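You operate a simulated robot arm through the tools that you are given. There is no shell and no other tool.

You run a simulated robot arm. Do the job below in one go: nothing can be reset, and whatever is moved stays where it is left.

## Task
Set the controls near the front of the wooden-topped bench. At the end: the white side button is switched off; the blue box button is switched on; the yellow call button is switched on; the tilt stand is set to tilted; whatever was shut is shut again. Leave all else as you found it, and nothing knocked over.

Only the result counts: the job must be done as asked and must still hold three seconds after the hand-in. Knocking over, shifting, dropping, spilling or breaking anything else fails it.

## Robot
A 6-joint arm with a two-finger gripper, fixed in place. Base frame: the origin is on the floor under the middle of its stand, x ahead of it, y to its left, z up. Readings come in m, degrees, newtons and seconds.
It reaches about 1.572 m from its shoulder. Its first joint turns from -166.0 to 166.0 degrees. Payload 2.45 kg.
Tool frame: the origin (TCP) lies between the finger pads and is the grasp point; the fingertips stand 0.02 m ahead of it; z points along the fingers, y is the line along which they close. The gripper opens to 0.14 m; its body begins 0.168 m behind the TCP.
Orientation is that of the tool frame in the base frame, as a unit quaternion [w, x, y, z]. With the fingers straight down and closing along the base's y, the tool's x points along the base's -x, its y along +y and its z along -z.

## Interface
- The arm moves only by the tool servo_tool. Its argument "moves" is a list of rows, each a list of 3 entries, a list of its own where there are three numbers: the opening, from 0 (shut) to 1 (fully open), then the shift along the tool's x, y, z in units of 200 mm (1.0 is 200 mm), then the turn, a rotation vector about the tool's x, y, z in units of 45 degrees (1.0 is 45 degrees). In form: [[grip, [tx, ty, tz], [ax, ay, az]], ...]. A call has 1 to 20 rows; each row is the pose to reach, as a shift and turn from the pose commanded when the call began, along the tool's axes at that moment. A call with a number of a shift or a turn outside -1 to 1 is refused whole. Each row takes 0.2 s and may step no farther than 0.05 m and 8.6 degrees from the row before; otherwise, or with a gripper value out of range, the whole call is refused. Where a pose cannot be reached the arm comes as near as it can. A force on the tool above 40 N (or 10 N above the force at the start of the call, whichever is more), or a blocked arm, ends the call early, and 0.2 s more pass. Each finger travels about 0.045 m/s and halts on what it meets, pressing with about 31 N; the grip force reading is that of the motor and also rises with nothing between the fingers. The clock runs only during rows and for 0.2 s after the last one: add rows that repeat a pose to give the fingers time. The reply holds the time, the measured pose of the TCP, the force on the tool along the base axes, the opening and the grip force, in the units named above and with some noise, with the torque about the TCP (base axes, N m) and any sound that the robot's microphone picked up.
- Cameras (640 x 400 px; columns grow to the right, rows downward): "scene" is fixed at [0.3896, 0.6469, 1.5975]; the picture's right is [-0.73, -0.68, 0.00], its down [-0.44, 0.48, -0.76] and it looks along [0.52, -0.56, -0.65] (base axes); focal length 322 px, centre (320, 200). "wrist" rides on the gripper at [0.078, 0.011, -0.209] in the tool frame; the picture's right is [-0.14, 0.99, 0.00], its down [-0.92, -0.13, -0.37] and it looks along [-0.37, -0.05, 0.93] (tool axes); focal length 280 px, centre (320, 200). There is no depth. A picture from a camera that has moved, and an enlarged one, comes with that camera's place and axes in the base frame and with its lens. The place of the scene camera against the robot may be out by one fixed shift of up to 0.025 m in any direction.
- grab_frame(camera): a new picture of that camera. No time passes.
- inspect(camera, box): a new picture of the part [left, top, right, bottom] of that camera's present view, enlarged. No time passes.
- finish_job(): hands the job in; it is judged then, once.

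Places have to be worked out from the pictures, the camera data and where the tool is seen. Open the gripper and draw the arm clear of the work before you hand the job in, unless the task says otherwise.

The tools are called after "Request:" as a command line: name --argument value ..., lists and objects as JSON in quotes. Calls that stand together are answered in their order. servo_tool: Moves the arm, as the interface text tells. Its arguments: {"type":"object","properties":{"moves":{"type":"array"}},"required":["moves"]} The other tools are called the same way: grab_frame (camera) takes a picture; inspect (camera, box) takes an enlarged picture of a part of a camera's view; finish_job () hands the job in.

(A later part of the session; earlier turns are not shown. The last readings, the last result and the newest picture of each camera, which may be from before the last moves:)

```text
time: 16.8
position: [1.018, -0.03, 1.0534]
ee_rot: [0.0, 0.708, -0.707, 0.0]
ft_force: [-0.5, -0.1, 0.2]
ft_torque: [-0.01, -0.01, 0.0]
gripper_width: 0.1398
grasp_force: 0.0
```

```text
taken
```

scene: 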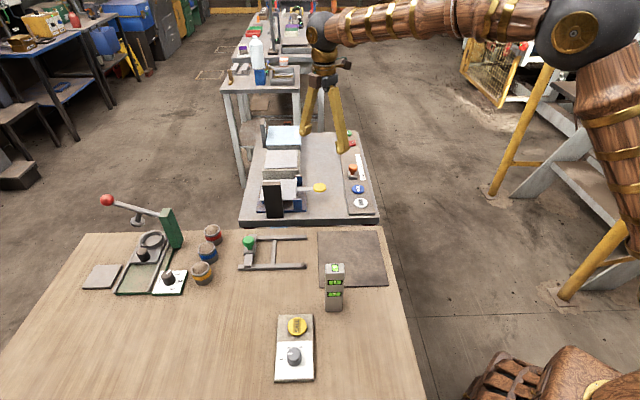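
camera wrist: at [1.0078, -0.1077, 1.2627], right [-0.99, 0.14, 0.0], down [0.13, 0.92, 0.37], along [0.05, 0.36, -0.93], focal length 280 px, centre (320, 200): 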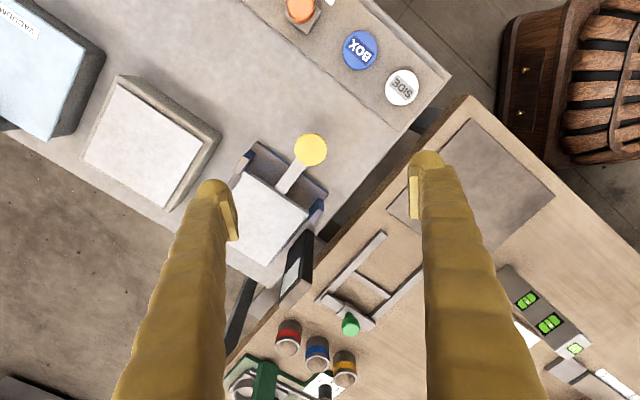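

Now I can see the block's inner face and the panel tops. I enlarge the block, stand and light box.

Request:
inspect --camera "wrist" --box '[220, 120, 350, 330]'

Request:
inspect --camera "wrist" --box '[260, 215, 340, 315]'

Request:
inspect --camera "wrist" --box '[0, 0, 230, 220]'

```text
1.90 times, centred on (285, 225) of wrist
camera zoom: at [1.0078, -0.1077, 1.2627], right [-0.99, 0.14, 0.0], down [0.13, 0.92, 0.37], along [0.05, 0.36, -0.93], focal length 534 px, centre (387, 152)
```

zoom: 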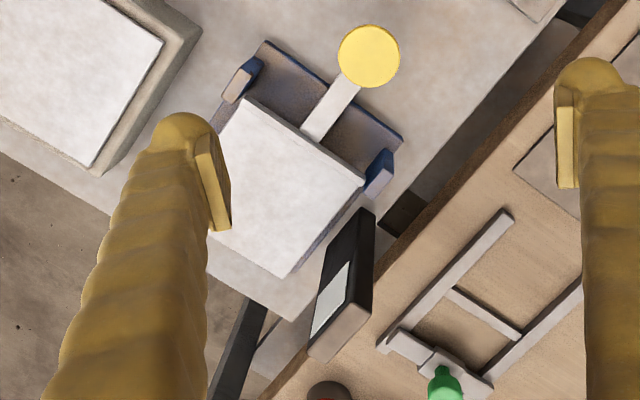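

```text
4.00 times, centred on (300, 265) of wrist
camera zoom: at [1.0078, -0.1077, 1.2627], right [-0.99, 0.14, 0.0], down [0.13, 0.92, 0.37], along [0.05, 0.36, -0.93], focal length 1122 px, centre (400, -60)
```

zoom: 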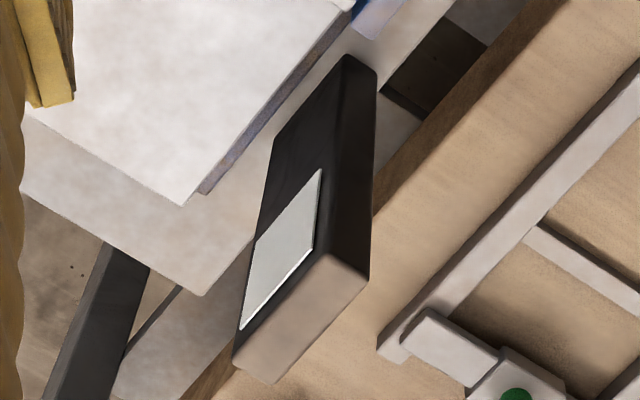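

```text
1.82 times, centred on (115, 110) of wrist
camera zoom: at [1.0078, -0.1077, 1.2627], right [-0.99, 0.14, 0.0], down [0.13, 0.92, 0.37], along [0.05, 0.36, -0.93], focal length 510 px, centre (693, 364)
```

zoom: 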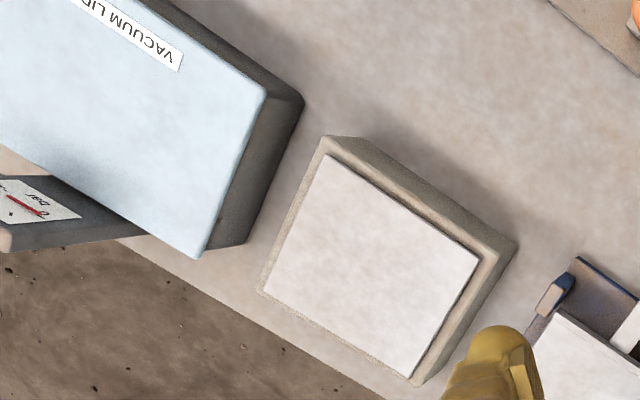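

The side light's panel is a plain unlit gray now, so SIDE is off (earlier a bright white strip was visible on it). The cream box has a lid-like plate on top, so the BOX lamp may be hidden inside; I zoom on its edges for gaps, hinges or glow.

Request:
inspect --camera "wrist" --box '[70, 60, 230, 220]'

Request:
inspect --camera "scene" --box '[262, 145, 302, 182]'

Request:
inspect --camera "wrist" --box '[140, 110, 230, 200]'

```text
2.50 times, centred on (150, 140) of wrist
camera zoom: at [1.0078, -0.1077, 1.2627], right [-0.99, 0.14, 0.0], down [0.13, 0.92, 0.37], along [0.05, 0.36, -0.93], focal length 701 px, centre (745, 350)
```

zoom: 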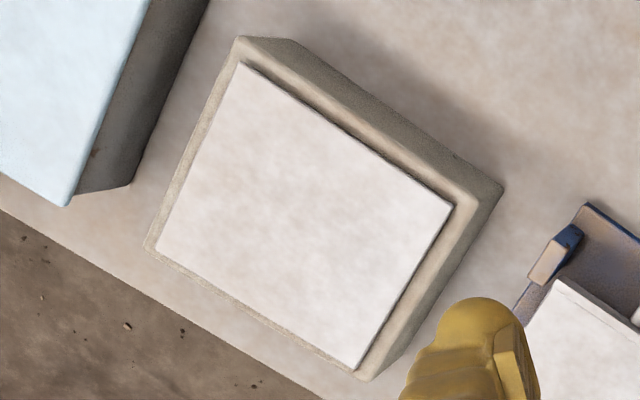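

```text
10.81 times, centred on (282, 164) of scene
camera zoom: at [0.3896, 0.6469, 1.5975], right [-0.73, -0.68, 0.0], down [-0.44, 0.48, -0.76], along [0.52, -0.56, -0.65], focal length 3482 px, centre (731, 595)
```

zoom: 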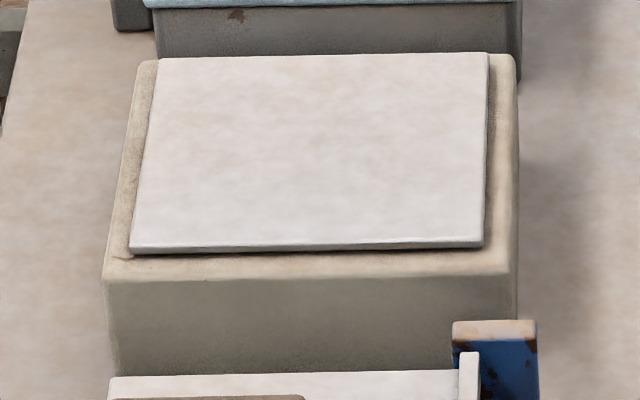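

```text
4.44 times, centred on (185, 155) of wrist
camera zoom: at [1.0078, -0.1077, 1.2627], right [-0.99, 0.14, 0.0], down [0.13, 0.92, 0.37], along [0.05, 0.36, -0.93], focal length 1246 px, centre (920, 400)
```

zoom: 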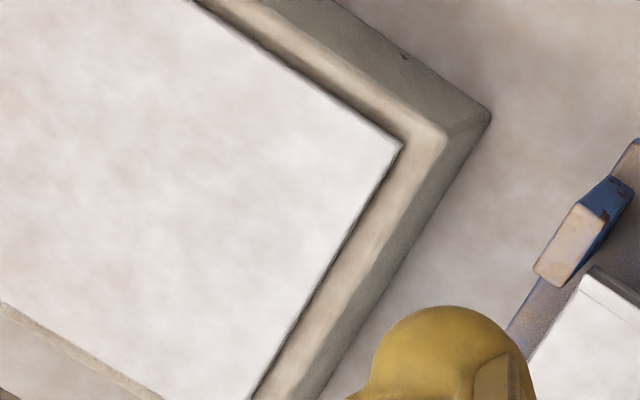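

The lamp of the light box isn't clearly readable, so I'll use a controlled comparison: press BOX once more, come back to exactly this pose, and compare the box, cap and panel. First I move above BOX with fingers closed.

Request:
servo_tool --moves '[[0, [0.1, 0.06, 0.0], [0, 0, 0]], [0, [0.2, 0.12, 0.05], [0, 0, 0]], [0, [0.3, 0.19, 0.1], [0, 0, 0]], [0, [0.4, 0.25, 0.2], [0, 0, 0]], [0, [0.5, 0.31, 0.3], [0, 0, 0]], [0, [0.59, 0.3685, 0.4], [0, 0, 0]], [0, [0.59, 0.3685, 0.5], [0, 0, 0]], [0, [0.59, 0.3685, 0.6], [0, 0, 0]], [0, [0.59, 0.3685, 0.6135], [0, 0, 0]]]'

Request:
grab_frame --camera "wrist"

Request:
inspect --camera "scene" --box '[320, 130, 400, 215]'

```text
time: 18.8
position: [0.9456, -0.1461, 0.9306]
ee_rot: [0.0, -0.707, 0.707, 0.0]
ft_force: [-0.1, 0.4, 0.6]
ft_torque: [-0.01, 0.0, -0.03]
gripper_width: 0.0
grasp_force: 29.5
```

```text
taken
camera wrist: at [0.9352, -0.2247, 1.1392], right [-0.99, 0.14, 0.0], down [0.13, 0.92, 0.37], along [0.05, 0.36, -0.93], focal length 280 px, centre (320, 200)
```

wrist: 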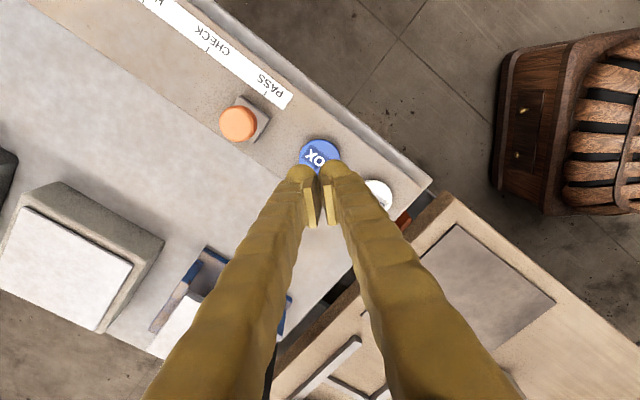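

```text
4.71 times, centred on (360, 172) of scene
camera zoom: at [0.3896, 0.6469, 1.5975], right [-0.73, -0.68, 0.0], down [-0.44, 0.48, -0.76], along [0.52, -0.56, -0.65], focal length 1516 px, centre (132, 329)
```

zoom: 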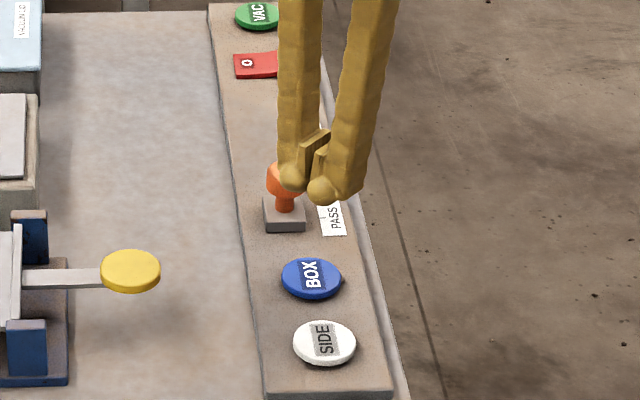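

The fingers are above BOX and clear of the orange knob. I press it to the same depth and lift again.

Request:
servo_tool --moves '[[0, [0, 0, 0.2], [0, 0, 0]], [0, [0, 0, 0.36], [0, 0, 0]], [0, [0, 0, 0.41], [0, 0, 0]], [0, [0, 0, 0.4265], [0, 0, 0]], [0, [0, 0, 0.4415], [0, 0, 0]], [0, [0, 0, 0.4565], [0, 0, 0]]]'

Request:
servo_tool --moves '[[0, [0, 0, -0.15], [0, 0, 0]], [0, [0, 0, -0.35], [0, 0, 0]], [0.3, [0, 0, -0.55], [0, 0, 0]], [0.6, [-0.1, -0.06, -0.7], [0, 0, 0]], [1, [-0.25, -0.15, -0.8], [0, 0, 0]], [1, [-0.4, -0.25, -0.9], [0, 0, 0]], [1, [-0.55, -0.35, -0.99], [0, 0, 0]], [1, [-0.59, -0.3685, -1.0], [0, 0, 0]], [1, [-0.59, -0.3685, -1.0], [0, 0, 0]]]'

Request:
servo_tool --moves '[[1, [0, 0, -0.035], [0, 0, 0]], [1, [0, 0, -0.07], [0, 0, 0]], [1, [0, 0, -0.07], [0, 0, 0]], [1, [0, 0, -0.07], [0, 0, 0]]]'

Request:
grab_frame --camera "wrist"

Request:
inspect --camera "wrist" --box '[70, 60, 230, 220]'

Request:
inspect --camera "scene" --box '[346, 180, 376, 212]'

Request:
inspect --camera "scene" --box '[262, 145, 302, 182]'

```text
time: 20.2
position: [0.9466, -0.148, 0.841]
ee_rot: [0.0, 0.707, -0.707, 0.001]
ft_force: [1.3, -0.6, 4.6]
ft_torque: [-0.01, 0.02, 0.04]
gripper_width: 0.0062
grasp_force: 29.4
heard: click
```

```text
time: 22.2
position: [1.0186, -0.0279, 1.0407]
ee_rot: [0.0, 0.707, -0.707, 0.0]
ft_force: [0.1, -1.2, 0.6]
ft_torque: [-0.02, -0.01, -0.01]
gripper_width: 0.1391
grasp_force: 0.2
```

```text
time: 23.2
position: [1.0195, -0.0292, 1.0549]
ee_rot: [0.0, 0.708, -0.707, -0.001]
ft_force: [-0.5, 0.7, 0.6]
ft_torque: [0.04, -0.01, 0.01]
gripper_width: 0.1401
grasp_force: 0.1
```

```text
taken
camera wrist: at [1.0079, -0.1057, 1.2629], right [-0.99, 0.14, 0.0], down [0.13, 0.92, 0.37], along [0.05, 0.36, -0.93], focal length 280 px, centre (320, 200)
```

wrist: 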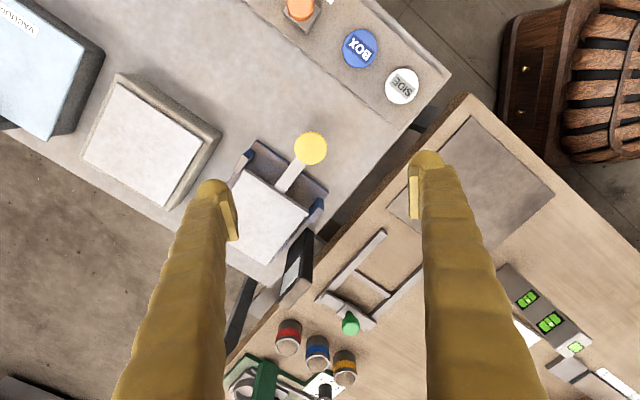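

```text
2.50 times, centred on (150, 140) of wrist
camera zoom: at [1.0079, -0.1057, 1.2629], right [-0.99, 0.14, 0.0], down [0.13, 0.92, 0.37], along [0.05, 0.36, -0.93], focal length 701 px, centre (745, 350)
```

zoom: 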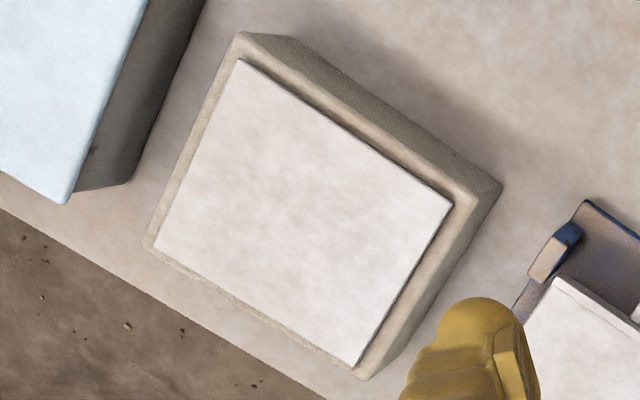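

```text
12.50 times, centred on (361, 196) of scene
camera zoom: at [0.3896, 0.6469, 1.5975], right [-0.73, -0.68, 0.0], down [-0.44, 0.48, -0.76], along [0.52, -0.56, -0.65], focal length 4026 px, centre (-192, 250)
```

zoom: 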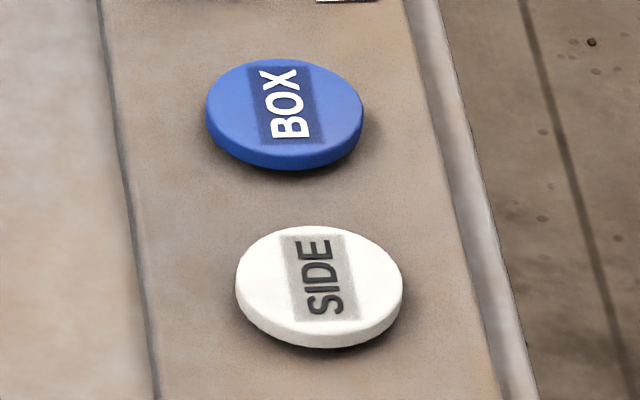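

```text
10.81 times, centred on (282, 164) of scene
camera zoom: at [0.3896, 0.6469, 1.5975], right [-0.73, -0.68, 0.0], down [-0.44, 0.48, -0.76], along [0.52, -0.56, -0.65], focal length 3482 px, centre (731, 595)
```

zoom: 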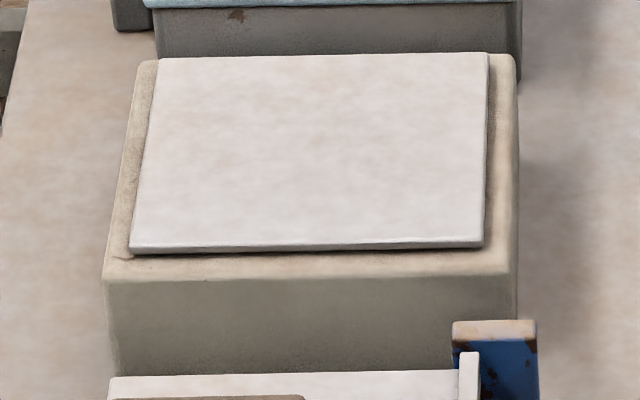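

No change is visible on the outside of the light box after the second press either, so its lamp is probably under the lid. I go for a low look at the box from the button-panel side (yaw back 45°, then tilt), keeping clear of the knob and the vacuum box.

Request:
servo_tool --moves '[[1, [0.14, -0.08, 0], [0, 0, 0.16]], [1, [0.28, -0.16, 0], [0, 0, 0.33]], [1, [0.42, -0.25, 0], [0, 0, 0.5]], [1, [0.56, -0.33, 0], [0, 0, 0.67]], [1, [0.7, -0.42, 0], [0, 0, 0.84]], [1, [0.85, -0.5, 0], [0, 0, 1.0]], [1, [0.85, -0.5, 0], [0, 0, 1.0]]]'

Request:
servo_tool --moves '[[1, [0, 0, 0.08], [0, -0.16, 0]], [1, [0, 0, 0.16], [0, -0.33, 0]], [1, [0, 0, 0.25], [0, -0.5, 0]], [1, [0, 0, 0.33], [0, -0.67, 0]], [1, [0, 0, 0.42], [0, -0.84, 0]], [1, [0, 0, 0.5], [0, -1.0, 0]], [1, [0, 0, 0.5], [0, -1.0, 0]]]'

Request:
grab_frame --camera "wrist"

Request:
grab_frame --camera "scene"

```text
time: 24.8
position: [1.1191, -0.2002, 1.0528]
ee_rot: [0.0, -0.382, 0.924, 0.0]
ft_force: [0.0, -0.4, -0.2]
ft_torque: [-0.03, 0.0, 0.01]
gripper_width: 0.1399
grasp_force: 0.1
```

```text
time: 26.4
position: [1.1172, -0.1999, 0.9548]
ee_rot: [0.354, -0.353, 0.854, 0.146]
ft_force: [-0.4, 0.4, -0.3]
ft_torque: [0.0, -0.04, 0.0]
gripper_width: 0.1403
grasp_force: 0.2
```

```text
taken
camera wrist: at [0.9679, -0.3349, 1.0468], right [-0.63, 0.77, 0.1], down [0.36, 0.19, 0.91], along [0.68, 0.61, -0.4], focal length 280 px, centre (320, 200)
```

wrist: 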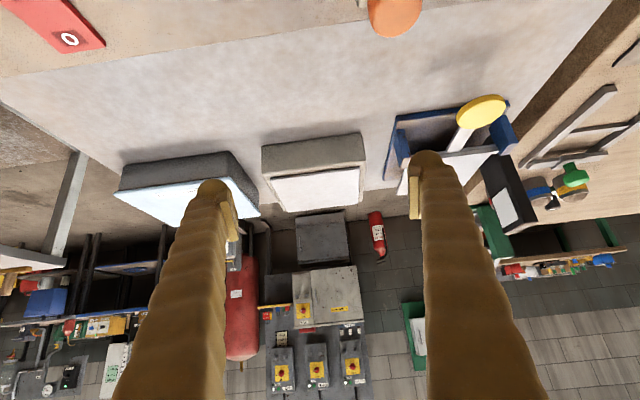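

```text
taken
```

scene: 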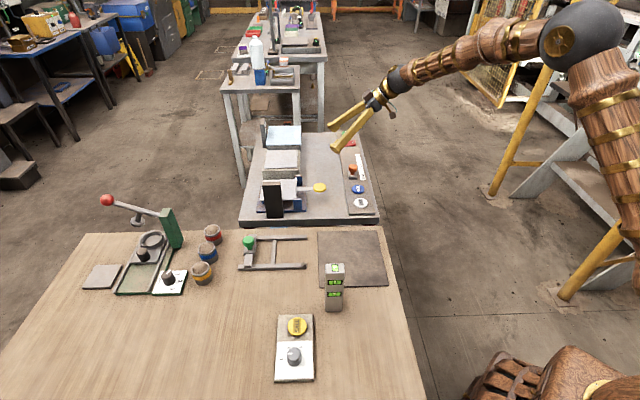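

I have a low view now; I enlarge the light box, the vacuum box and the stand with the side light.

Request:
inspect --camera "wrist" --box '[250, 120, 380, 220]'

Request:
inspect --camera "wrist" --box '[380, 80, 540, 240]'

Request:
inspect --camera "wrist" --box '[105, 140, 265, 240]'

```text
4.00 times, centred on (315, 170) of wrist
camera zoom: at [0.9679, -0.3349, 1.0468], right [-0.63, 0.77, 0.1], down [0.36, 0.19, 0.91], along [0.68, 0.61, -0.4], focal length 1122 px, centre (340, 320)
```

zoom: 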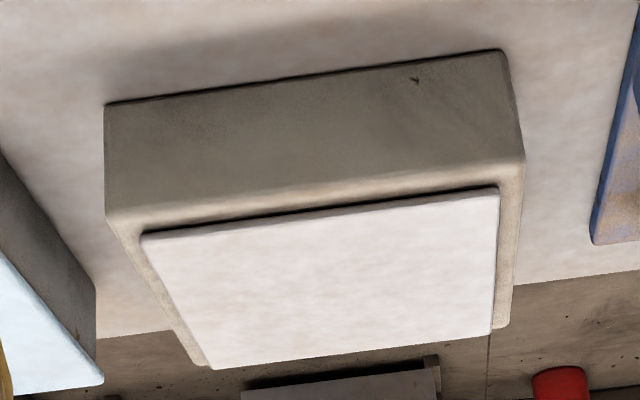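

```text
2.50 times, centred on (460, 160) of wrist
camera zoom: at [0.9679, -0.3349, 1.0468], right [-0.63, 0.77, 0.1], down [0.36, 0.19, 0.91], along [0.68, 0.61, -0.4], focal length 701 px, centre (-30, 300)
```

zoom: 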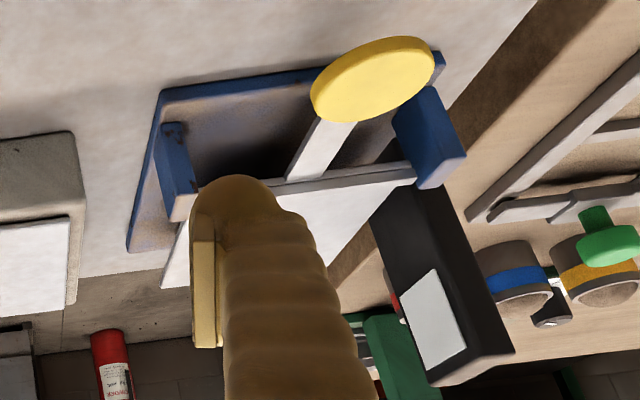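

```text
4.00 times, centred on (185, 190) of wrist
camera zoom: at [0.9679, -0.3349, 1.0468], right [-0.63, 0.77, 0.1], down [0.36, 0.19, 0.91], along [0.68, 0.61, -0.4], focal length 1122 px, centre (860, 240)
```

zoom: 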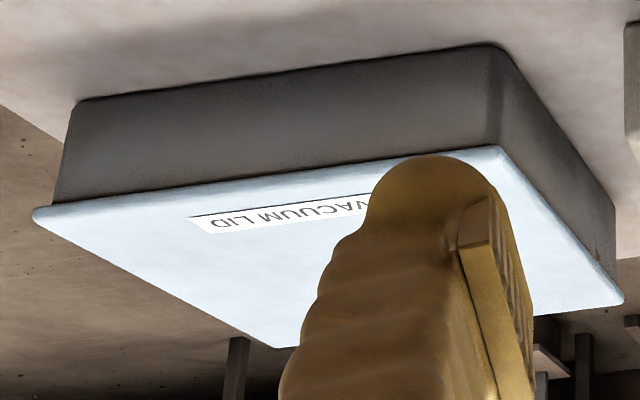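

The side-light slab is plain gray (unlit). To compare fairly with the start, I return to exactly the starting pose and retake the same wrist frame and crops.

Request:
servo_tool --moves '[[1, [-0.05, 0.06, -0.13], [0, 0.16, 0]], [1, [-0.1, 0.12, -0.26], [0, 0.33, 0]], [1, [-0.14, 0.18, -0.39], [0, 0.5, 0]], [1, [-0.19, 0.24, -0.52], [0, 0.67, 0]], [1, [-0.24, 0.3, -0.65], [0, 0.84, 0]], [1, [-0.28, 0.354, -0.78], [0, 1.0, 0]], [1, [-0.28, 0.354, -0.78], [0, 1.0, 0]]]'

Request:
servo_tool --moves '[[1, [0.1, 0.14, -0.09], [0, 0, 0.16]], [1, [0.21, 0.28, -0.18], [0, 0, 0.33]], [1, [0.32, 0.43, -0.28], [0, 0, 0.5]], [1, [0.42, 0.57, -0.37], [0, 0, 0.67]], [1, [0.53, 0.72, -0.46], [0, 0, 0.84]], [1, [0.636, 0.861, -0.555], [0, 0, 1.0]], [1, [0.636, 0.861, -0.555], [0, 0, 1.0]]]'

Request:
grab_frame --camera "wrist"

Request:
inspect --camera "wrist" --box '[220, 100, 460, 400]'

```text
time: 28.0
position: [1.019, -0.1981, 1.1026]
ee_rot: [0.0, -0.382, 0.924, -0.001]
ft_force: [1.1, -0.3, 0.7]
ft_torque: [0.03, 0.02, 0.0]
gripper_width: 0.14
grasp_force: 0.1
```

```text
time: 29.6
position: [0.8054, -0.1686, 1.2138]
ee_rot: [0.0, 0.001, 1.0, 0.0]
ft_force: [-0.1, 0.5, 0.2]
ft_torque: [-0.02, 0.01, 0.02]
gripper_width: 0.1402
grasp_force: 0.1
```

```text
taken
camera wrist: at [0.7275, -0.1563, 1.4227], right [0.14, 0.99, 0.0], down [0.92, -0.13, 0.37], along [0.37, -0.05, -0.93], focal length 280 px, centre (320, 200)
```

wrist: 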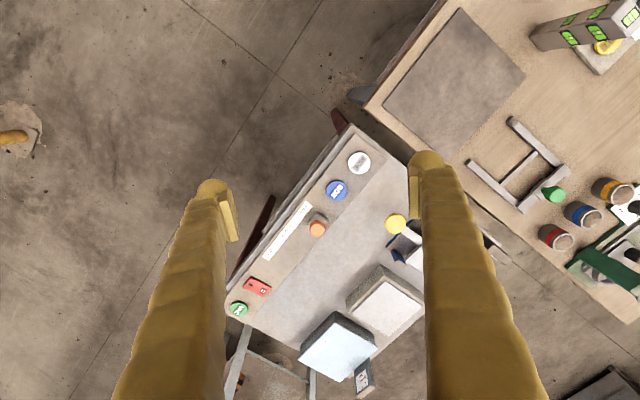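

```text
1.33 times, centred on (340, 250) of wrist
camera zoom: at [0.7275, -0.1563, 1.4227], right [0.14, 0.99, 0.0], down [0.92, -0.13, 0.37], along [0.37, -0.05, -0.93], focal length 374 px, centre (293, 133)
```

zoom: 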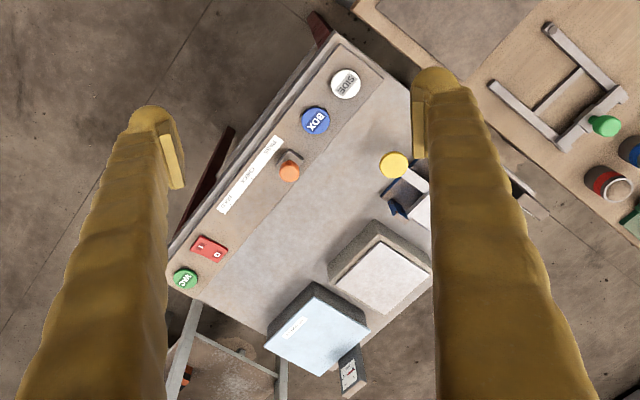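

Comparing with the very first frame: the bright white spot beside the right finger (the side light's lit slab) is gone now, so SIDE is confirmed switched off. For BOX I take flat-colour close-ups of the cap and light-box plate in the current (= initial) state for comparison.

Request:
inspect --camera "scene" --box '[353, 188, 357, 190.5]'

Request:
inspect --camera "scene" --box '[274, 158, 290, 168]'

Request:
inspect --camera "scene" --box '[255, 145, 310, 185]'

Request:
inspect --camera "wrist" --box '[335, 250, 425, 350]'

```text
16.00 times, centred on (355, 189) of scene
camera zoom: at [0.3896, 0.6469, 1.5975], right [-0.73, -0.68, 0.0], down [-0.44, 0.48, -0.76], along [0.52, -0.56, -0.65], focal length 5153 px, centre (-240, 372)
```

zoom: 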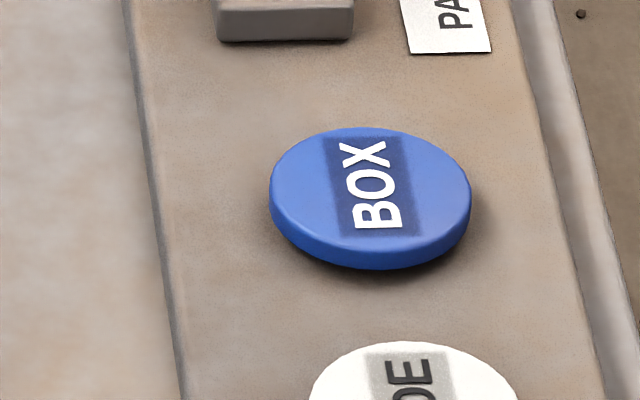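

```text
16.00 times, centred on (282, 163) of scene
camera zoom: at [0.3896, 0.6469, 1.5975], right [-0.73, -0.68, 0.0], down [-0.44, 0.48, -0.76], along [0.52, -0.56, -0.65], focal length 5153 px, centre (928, 792)
```

zoom: 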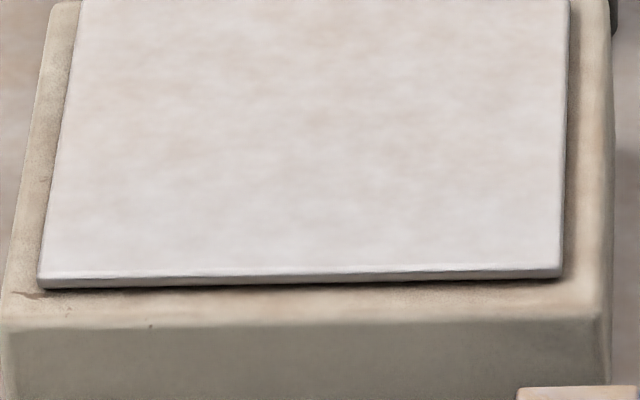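

```text
10.00 times, centred on (282, 165) of scene
camera zoom: at [0.3896, 0.6469, 1.5975], right [-0.73, -0.68, 0.0], down [-0.44, 0.48, -0.76], along [0.52, -0.56, -0.65], focal length 3221 px, centre (695, 550)
```

zoom: 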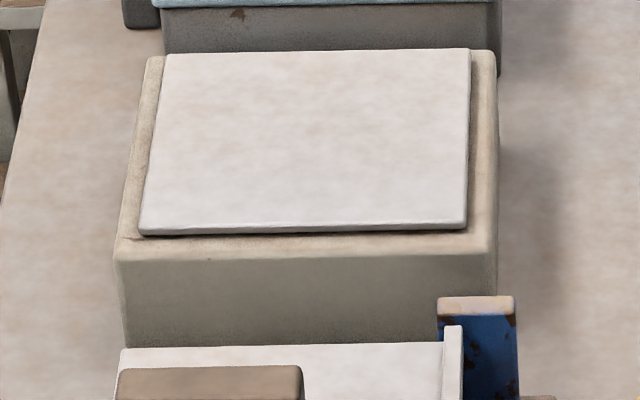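

```text
4.00 times, centred on (380, 300) of wrist
camera zoom: at [0.7275, -0.1563, 1.4227], right [0.14, 0.99, 0.0], down [0.92, -0.13, 0.37], along [0.37, -0.05, -0.93], focal length 1122 px, centre (80, -200)
```

zoom: 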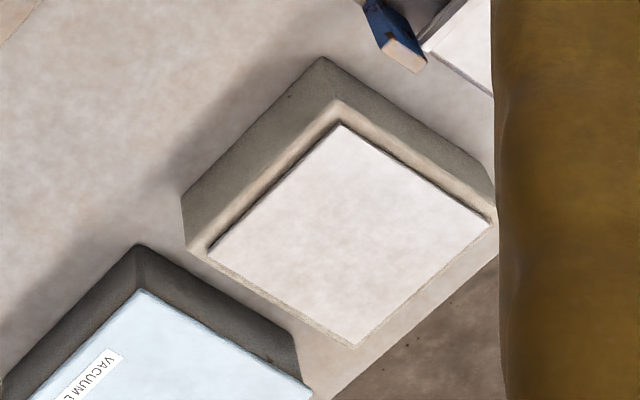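

I now toggle BOX a third time and retake these exact crops, to detect any difference between the two states. First I descend to above BOX closing the fingers, then press.

Request:
servo_tool --moves '[[0, [-0.08, 0.01, 0.1], [0, 0, 0]], [0, [-0.16, 0.02, 0.2], [0, 0, 0]], [0, [-0.24, 0.03, 0.3], [0, 0, 0]], [0, [-0.32, 0.04, 0.4], [0, 0, 0]], [0, [-0.42, 0.06, 0.5], [0, 0, 0]], [0, [-0.52, 0.08, 0.6], [0, 0, 0]], [0, [-0.62, 0.09, 0.7], [0, 0, 0]], [0, [-0.688, 0.1, 0.8], [0, 0, 0]], [0, [-0.688, 0.1, 0.9], [0, 0, 0]]]'

Request:
servo_tool --moves '[[0, [0, 0, 0.2], [0, 0, 0]], [0, [0, 0, 0.4], [0, 0, 0]], [0, [0, 0, 0.6], [0, 0, 0]], [0, [0, 0, 0.8], [0, 0, 0]], [0, [0, 0, 0.88], [0, 0, 0]], [0, [0, 0, 0.925], [0, 0, 0]], [0, [0, 0, 0.9445], [0, 0, 0]], [0, [0, 0, 0.9595], [0, 0, 0]], [0, [0, 0, 0.9745], [0, 0, 0]]]'

Request:
inspect --camera "scene" --box '[274, 158, 290, 168]'

Request:
inspect --camera "scene" --box '[255, 145, 310, 185]'

```text
time: 31.6
position: [0.9448, -0.1513, 1.0335]
ee_rot: [0.001, -0.001, 1.0, 0.0]
ft_force: [0.0, 0.6, 0.0]
ft_torque: [0.02, -0.02, -0.02]
gripper_width: 0.0001
grasp_force: 29.7
```

```text
time: 33.6
position: [0.9455, -0.1482, 0.8397]
ee_rot: [0.001, 0.0, 1.0, 0.0]
ft_force: [-1.4, -0.4, 4.0]
ft_torque: [-0.02, -0.01, 0.0]
gripper_width: 0.0059
grasp_force: 29.5
heard: click
```

```text
16.00 times, centred on (282, 163) of scene
camera zoom: at [0.3896, 0.6469, 1.5975], right [-0.73, -0.68, 0.0], down [-0.44, 0.48, -0.76], along [0.52, -0.56, -0.65], focal length 5153 px, centre (928, 792)
```

zoom: 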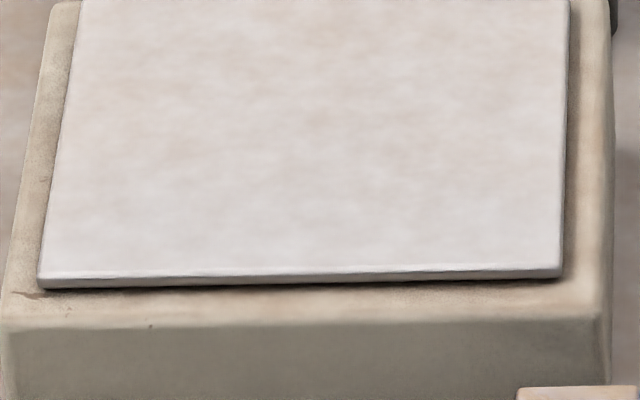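

```text
10.00 times, centred on (282, 165) of scene
camera zoom: at [0.3896, 0.6469, 1.5975], right [-0.73, -0.68, 0.0], down [-0.44, 0.48, -0.76], along [0.52, -0.56, -0.65], focal length 3221 px, centre (695, 550)
```

zoom: 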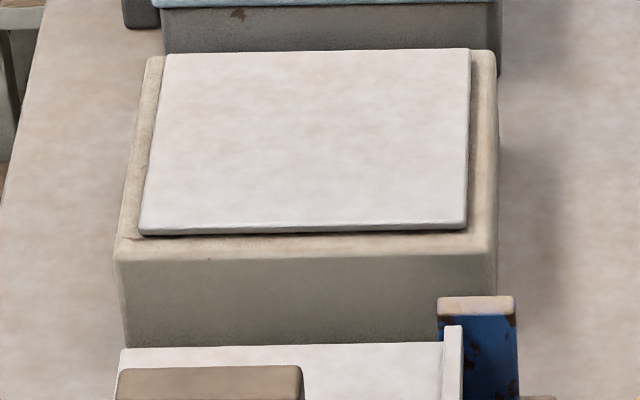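

The light-box plate shows no difference between the two states. I lift away and retake the same cap close-up for BOX.

Request:
servo_tool --moves '[[0, [0, 0, -0.15], [0, 0, 0]], [0, [0, 0, -0.35], [0, 0, 0]], [0, [0.1, 0, -0.55], [0, 0, 0]], [0, [0.3, 0, -0.7], [0, 0, 0]], [0, [0.5, 0, -0.85], [0, 0, 0]], [0, [0.688, -0.1, -0.95], [0, 0, 0]]]'

Request:
inspect --camera "scene" --box '[353, 188, 357, 190.5]'

Request:
inspect --camera "scene" --box '[351, 196, 371, 210]'

Request:
inspect --camera "scene" --box '[346, 180, 376, 212]'

Request:
grab_frame --camera "scene"

```text
time: 35.0
position: [0.8064, -0.1671, 1.0315]
ee_rot: [0.001, 0.0, 1.0, 0.0]
ft_force: [-0.4, 0.2, -0.1]
ft_torque: [0.01, 0.02, 0.01]
gripper_width: 0.0
grasp_force: 29.5
```

```text
16.00 times, centred on (355, 189) of scene
camera zoom: at [0.3896, 0.6469, 1.5975], right [-0.73, -0.68, 0.0], down [-0.44, 0.48, -0.76], along [0.52, -0.56, -0.65], focal length 5153 px, centre (-240, 372)
```

zoom: 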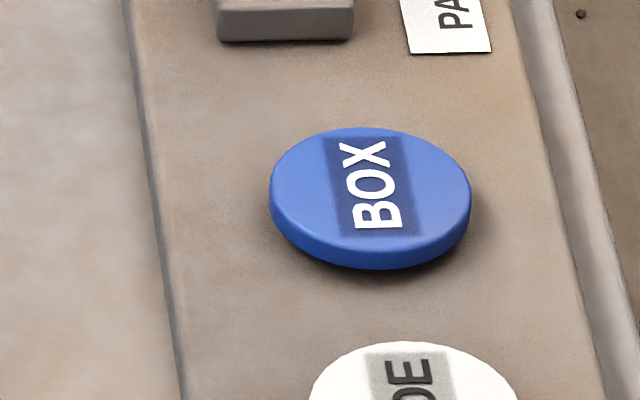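

```text
16.00 times, centred on (361, 203) of scene
camera zoom: at [0.3896, 0.6469, 1.5975], right [-0.73, -0.68, 0.0], down [-0.44, 0.48, -0.76], along [0.52, -0.56, -0.65], focal length 5153 px, centre (-336, 152)
```

zoom: 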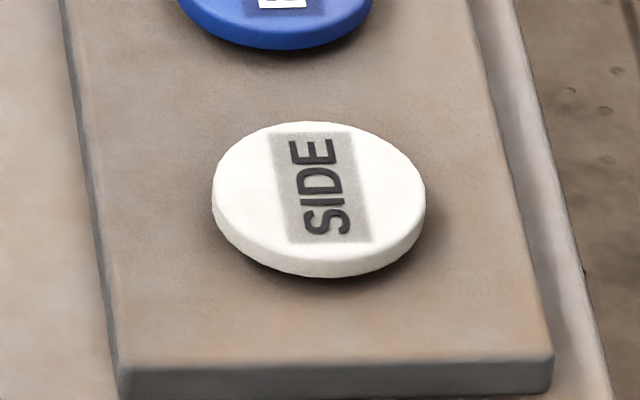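

```text
12.50 times, centred on (361, 196) of scene
camera zoom: at [0.3896, 0.6469, 1.5975], right [-0.73, -0.68, 0.0], down [-0.44, 0.48, -0.76], along [0.52, -0.56, -0.65], focal length 4026 px, centre (-192, 250)
```

zoom: 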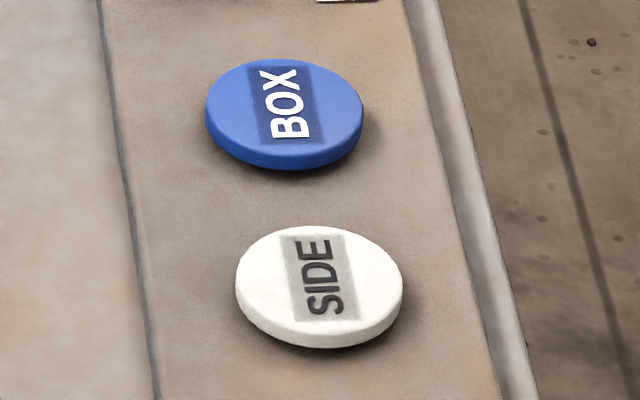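

```text
taken
```

scene: 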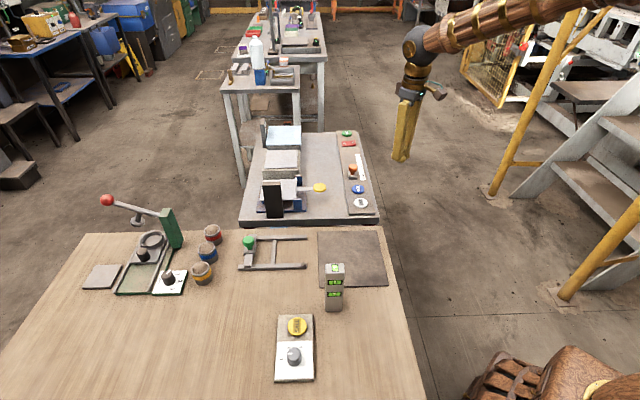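

BOX's state doesn't show on the cap or the plate's outside, so I want to see the boxes from the far side for a hinge, a handle or a lamp. I fly over at z≈1.08 (block top is 0.943) turning the tool 90° the other way.

Request:
servo_tool --moves '[[0, [-0.14, 0.08, -0.08], [0, 0, 0.16]], [0, [-0.28, 0.16, -0.16], [0, 0, 0.33]], [0, [-0.42, 0.25, -0.25], [0, 0, 0.5]], [0, [-0.56, 0.33, -0.25], [0, 0, 0.67]], [0, [-0.7, 0.42, -0.25], [0, 0, 0.84]], [0, [-0.85, 0.5, -0.25], [0, 0, 1.0]]]'

Request:
servo_tool --moves '[[0, [-0.02, 0.16, 0], [0, 0, 0.16]], [0, [-0.035, 0.32, 0], [0, 0, 0.33]], [0.2, [-0.05, 0.48, 0], [0, 0, 0.5]], [0.4, [-0.07, 0.64, 0], [0, 0, 0.67]], [0.6, [-0.09, 0.8, 0], [0, 0, 0.84]], [0.8, [-0.106, 0.955, 0], [0, 0, 1.0]]]'

Request:
servo_tool --moves '[[1, [0.1, 0.15, 0], [0, 0, 0]], [1, [0.2, 0.3, 0], [0, 0, 0]], [1, [0.3, 0.45, 0], [0, 0, 0]], [1, [0.4, 0.6, 0], [0, 0, 0]], [1, [0.49, 0.763, 0], [0, 0, 0]], [1, [0.49, 0.763, 0], [0, 0, 0]]]'

Request:
grab_frame --camera "wrist"

Request:
grab_frame --camera "scene"

```text
time: 36.4
position: [0.9761, -0.0684, 1.0793]
ee_rot: [0.0, 0.383, 0.924, 0.0]
ft_force: [0.7, -0.7, 0.4]
ft_torque: [0.01, -0.02, -0.02]
gripper_width: 0.0
grasp_force: 29.6
```

```text
time: 37.8
position: [1.127, 0.0525, 1.0784]
ee_rot: [0.0, 0.708, 0.707, 0.0]
ft_force: [0.1, -0.6, 0.8]
ft_torque: [0.03, -0.02, 0.0]
gripper_width: 0.0837
grasp_force: 0.0
```

```text
time: 39.2
position: [1.1858, 0.1232, 1.059]
ee_rot: [0.001, 0.707, 0.707, 0.001]
ft_force: [0.5, -0.3, 0.4]
ft_torque: [0.0, -0.03, -0.02]
gripper_width: 0.1401
grasp_force: 0.1
out of reach, approached as far as the arm can: row 2, 3, 4, 5, 6
```

```text
taken
camera wrist: at [1.1977, 0.2029, 1.2686], right [0.99, -0.14, 0.0], down [-0.13, -0.92, 0.37], along [-0.05, -0.37, -0.93], focal length 280 px, centre (320, 200)
```

wrist: 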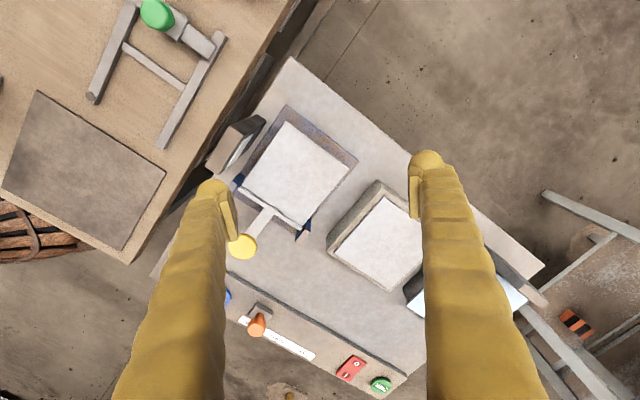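

```text
taken
```

scene: 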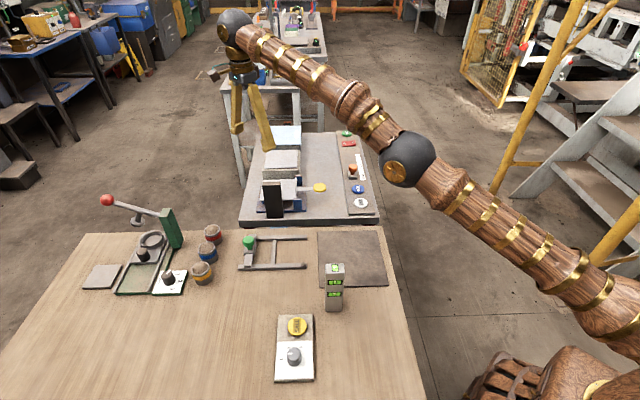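

The arm is at its reach limit here, but the view shows the boxes and stand from the other side. I enlarge them.

Request:
inspect --camera "wrist" --box '[320, 170, 440, 300]'

Request:
inspect --camera "wrist" --box '[200, 90, 370, 270]'

Request:
inspect --camera "wrist" --box '[400, 220, 560, 340]'

```text
3.08 times, centred on (380, 235) of wrist
camera zoom: at [1.1977, 0.2029, 1.2686], right [0.99, -0.14, 0.0], down [-0.13, -0.92, 0.37], along [-0.05, -0.37, -0.93], focal length 863 px, centre (135, 92)
```

zoom: 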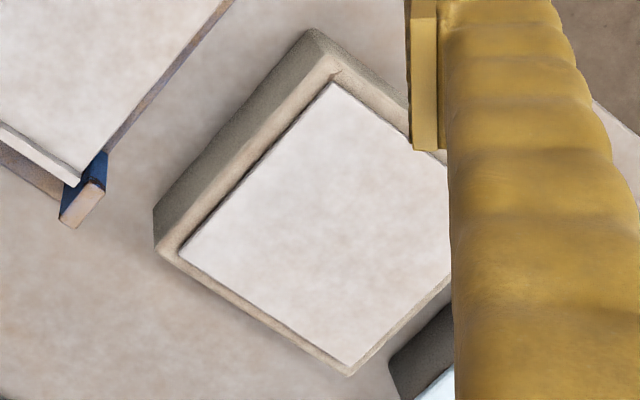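

```text
2.22 times, centred on (285, 180) of wrist
camera zoom: at [1.1977, 0.2029, 1.2686], right [0.99, -0.14, 0.0], down [-0.13, -0.92, 0.37], along [-0.05, -0.37, -0.93], focal length 623 px, centre (398, 244)
```

zoom: 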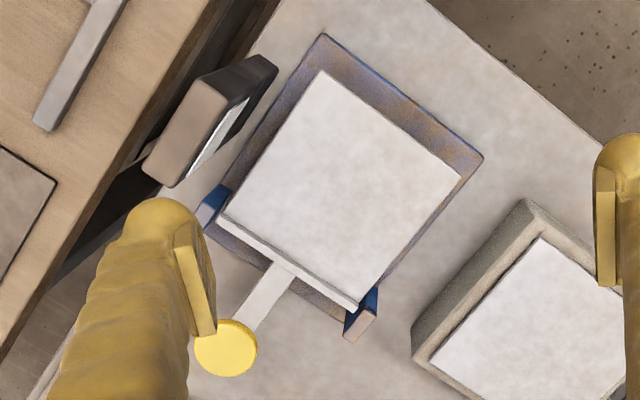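

```text
3.33 times, centred on (480, 280) of wrist
camera zoom: at [1.1977, 0.2029, 1.2686], right [0.99, -0.14, 0.0], down [-0.13, -0.92, 0.37], along [-0.05, -0.37, -0.93], focal length 935 px, centre (-213, -67)
```

zoom: 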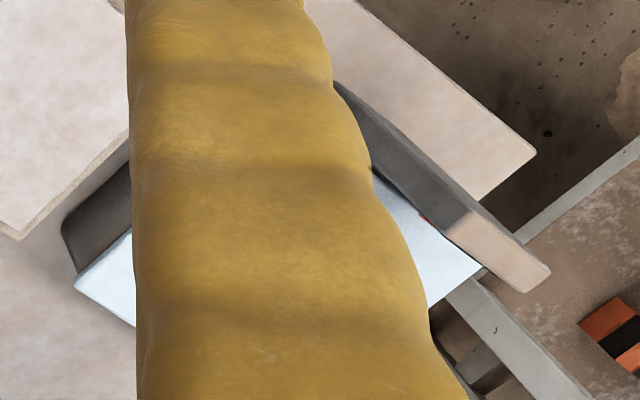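

The side-light slab is the lamp for SIDE (bright at the start, gray now), so BOX's lamp must be hidden, likely under the plate on the cream box. I zoom hard on the plate's edges from here to see whether it is a loose cover, hinged, or fixed.

Request:
inspect --camera "wrist" --box '[375, 185, 405, 205]'

Request:
inspect --camera "wrist" --box '[325, 230, 355, 250]'

Request:
inspect --camera "wrist" --box '[375, 275, 405, 295]'

Request:
inspect --camera "wrist" --box '[405, 240, 430, 258]'

```text
16.00 times, centred on (390, 195) of wrist
camera zoom: at [1.1977, 0.2029, 1.2686], right [0.99, -0.14, 0.0], down [-0.13, -0.92, 0.37], along [-0.05, -0.37, -0.93], focal length 4486 px, centre (-800, 280)
```

zoom: 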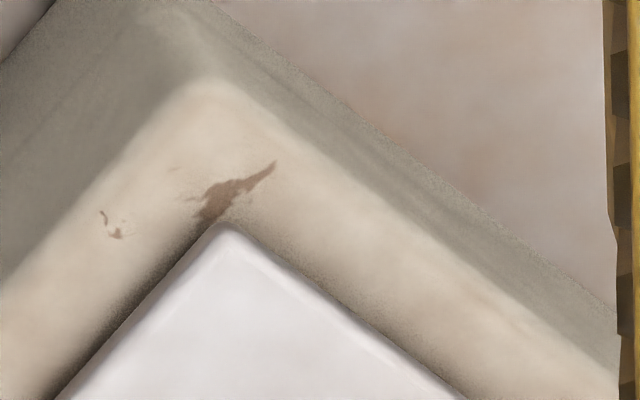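

```text
16.00 times, centred on (340, 240) of wrist
camera zoom: at [1.1977, 0.2029, 1.2686], right [0.99, -0.14, 0.0], down [-0.13, -0.92, 0.37], along [-0.05, -0.37, -0.93], focal length 4486 px, centre (0, -440)
```

zoom: 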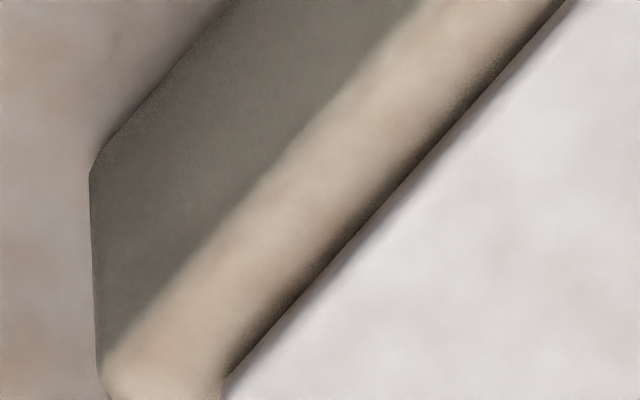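

```text
16.00 times, centred on (390, 285) of wrist
camera zoom: at [1.1977, 0.2029, 1.2686], right [0.99, -0.14, 0.0], down [-0.13, -0.92, 0.37], along [-0.05, -0.37, -0.93], focal length 4486 px, centre (-800, -1160)
```

zoom: 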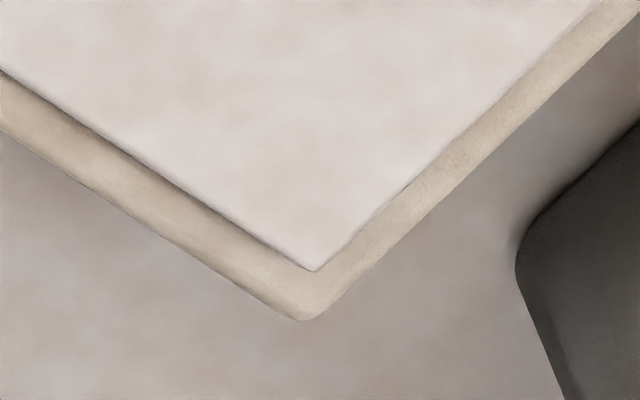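

```text
16.00 times, centred on (418, 249) of wrist
camera zoom: at [1.1977, 0.2029, 1.2686], right [0.99, -0.14, 0.0], down [-0.13, -0.92, 0.37], along [-0.05, -0.37, -0.93], focal length 4486 px, centre (-1240, -584)
```

zoom: 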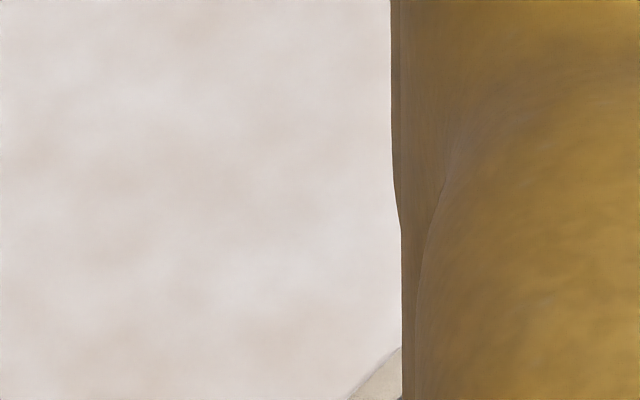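

The plate is a plain slab with no hinge or handle. I check whether anything else differs between states, retaking the same scene crops of the vacuum box and the whole gray bench now (BOX pressed three times).

Request:
inspect --camera "scene" --box '[255, 110, 310, 155]'

Request:
inspect --camera "scene" --box '[220, 110, 400, 230]'

Request:
inspect --camera "scene" --box '[225, 0, 345, 110]'

```text
8.89 times, centred on (282, 132) of scene
camera zoom: at [0.3896, 0.6469, 1.5975], right [-0.73, -0.68, 0.0], down [-0.44, 0.48, -0.76], along [0.52, -0.56, -0.65], focal length 2863 px, centre (653, 800)
```

zoom: 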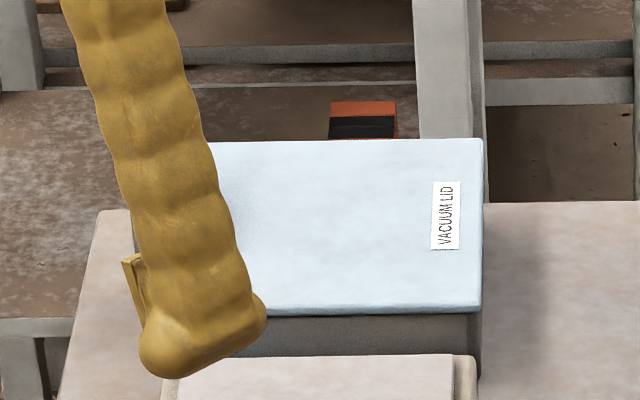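

```text
3.33 times, centred on (310, 170) of scene
camera zoom: at [0.3896, 0.6469, 1.5975], right [-0.73, -0.68, 0.0], down [-0.44, 0.48, -0.76], along [0.52, -0.56, -0.65], focal length 1074 px, centre (353, 300)
```

zoom: 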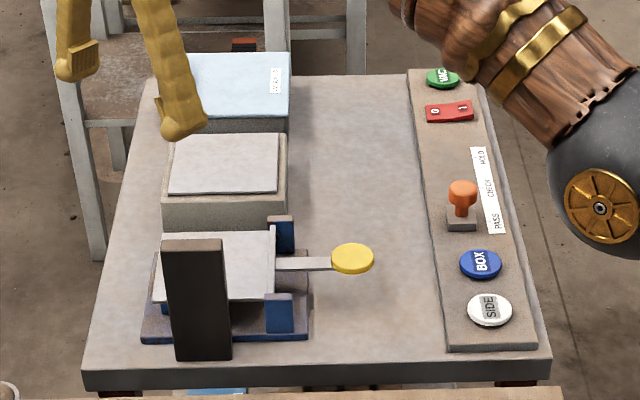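

```text
3.64 times, centred on (285, 55) of scene
camera zoom: at [0.3896, 0.6469, 1.5975], right [-0.73, -0.68, 0.0], down [-0.44, 0.48, -0.76], along [0.52, -0.56, -0.65], focal length 1171 px, centre (447, 727)
```

zoom: 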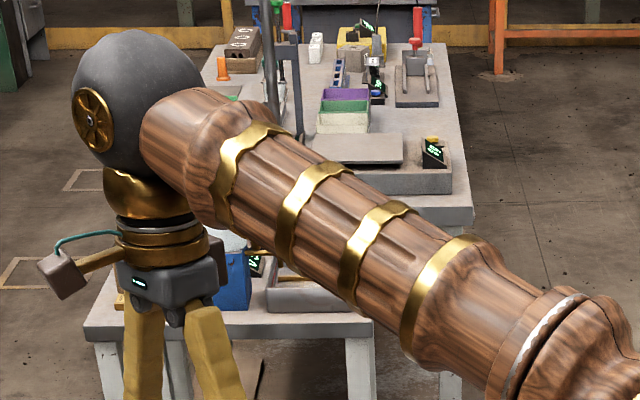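

No difference there either. I go back to the starting pose, where I have frames from before any BOX press and after two presses, to compare the light box once more in the toggled state.

Request:
servo_tool --moves '[[1, [-0.1, -0.15, 0], [0, 0, 0]], [1, [-0.2, -0.3, 0], [0, 0, 0]], [1, [-0.3, -0.45, 0], [0, 0, 0]], [1, [-0.4, -0.6, 0], [0, 0, 0]], [1, [-0.49, -0.763, 0], [0, 0, 0]]]'

Request:
servo_tool --moves '[[1, [-0.12, -0.12, -0.06], [0, 0, -0.16]], [1, [-0.24, -0.24, -0.12], [0, 0, -0.33]], [1, [-0.36, -0.36, -0.18], [0, 0, -0.5]], [1, [-0.48, -0.48, -0.24], [0, 0, -0.67]], [1, [-0.6, -0.6, -0.3], [0, 0, -0.84]], [1, [-0.7, -0.7, -0.35], [0, 0, -1.0]]]'

Request:
servo_tool --moves '[[1, [0.03, -0.14, -0.05], [0, 0, -0.16]], [1, [0.06, -0.28, -0.1], [0, 0, -0.33]], [1, [0.1, -0.42, -0.15], [0, 0, -0.5]], [1, [0.13, -0.56, -0.2], [0, 0, -0.67]], [1, [0.17, -0.7, -0.26], [0, 0, -0.84]], [1, [0.2, -0.82, -0.325], [0, 0, -1.0]], [1, [0.2, -0.82, -0.325], [0, 0, -1.0]]]'

```text
time: 40.4
position: [1.1532, 0.0398, 1.0998]
ee_rot: [-0.022, 0.706, 0.707, -0.025]
ft_force: [0.2, -0.2, -0.7]
ft_torque: [0.03, 0.01, 0.0]
gripper_width: 0.1401
grasp_force: 0.0
out of reach, approached as far as the arm can: row 1, 2, 3, 4, 5
```

```text
time: 41.8
position: [1.0191, -0.1035, 1.1872]
ee_rot: [-0.028, 0.381, 0.924, -0.014]
ft_force: [0.3, -0.1, 0.4]
ft_torque: [-0.02, -0.04, 0.01]
gripper_width: 0.1399
grasp_force: 0.1
out of reach, approached as far as the arm can: row 1, 2, 3
```

```text
time: 43.4
position: [0.8799, -0.1931, 1.259]
ee_rot: [-0.033, -0.001, 0.999, -0.002]
ft_force: [0.0, -0.7, -0.1]
ft_torque: [-0.02, 0.01, 0.05]
gripper_width: 0.14
grasp_force: 0.2
```

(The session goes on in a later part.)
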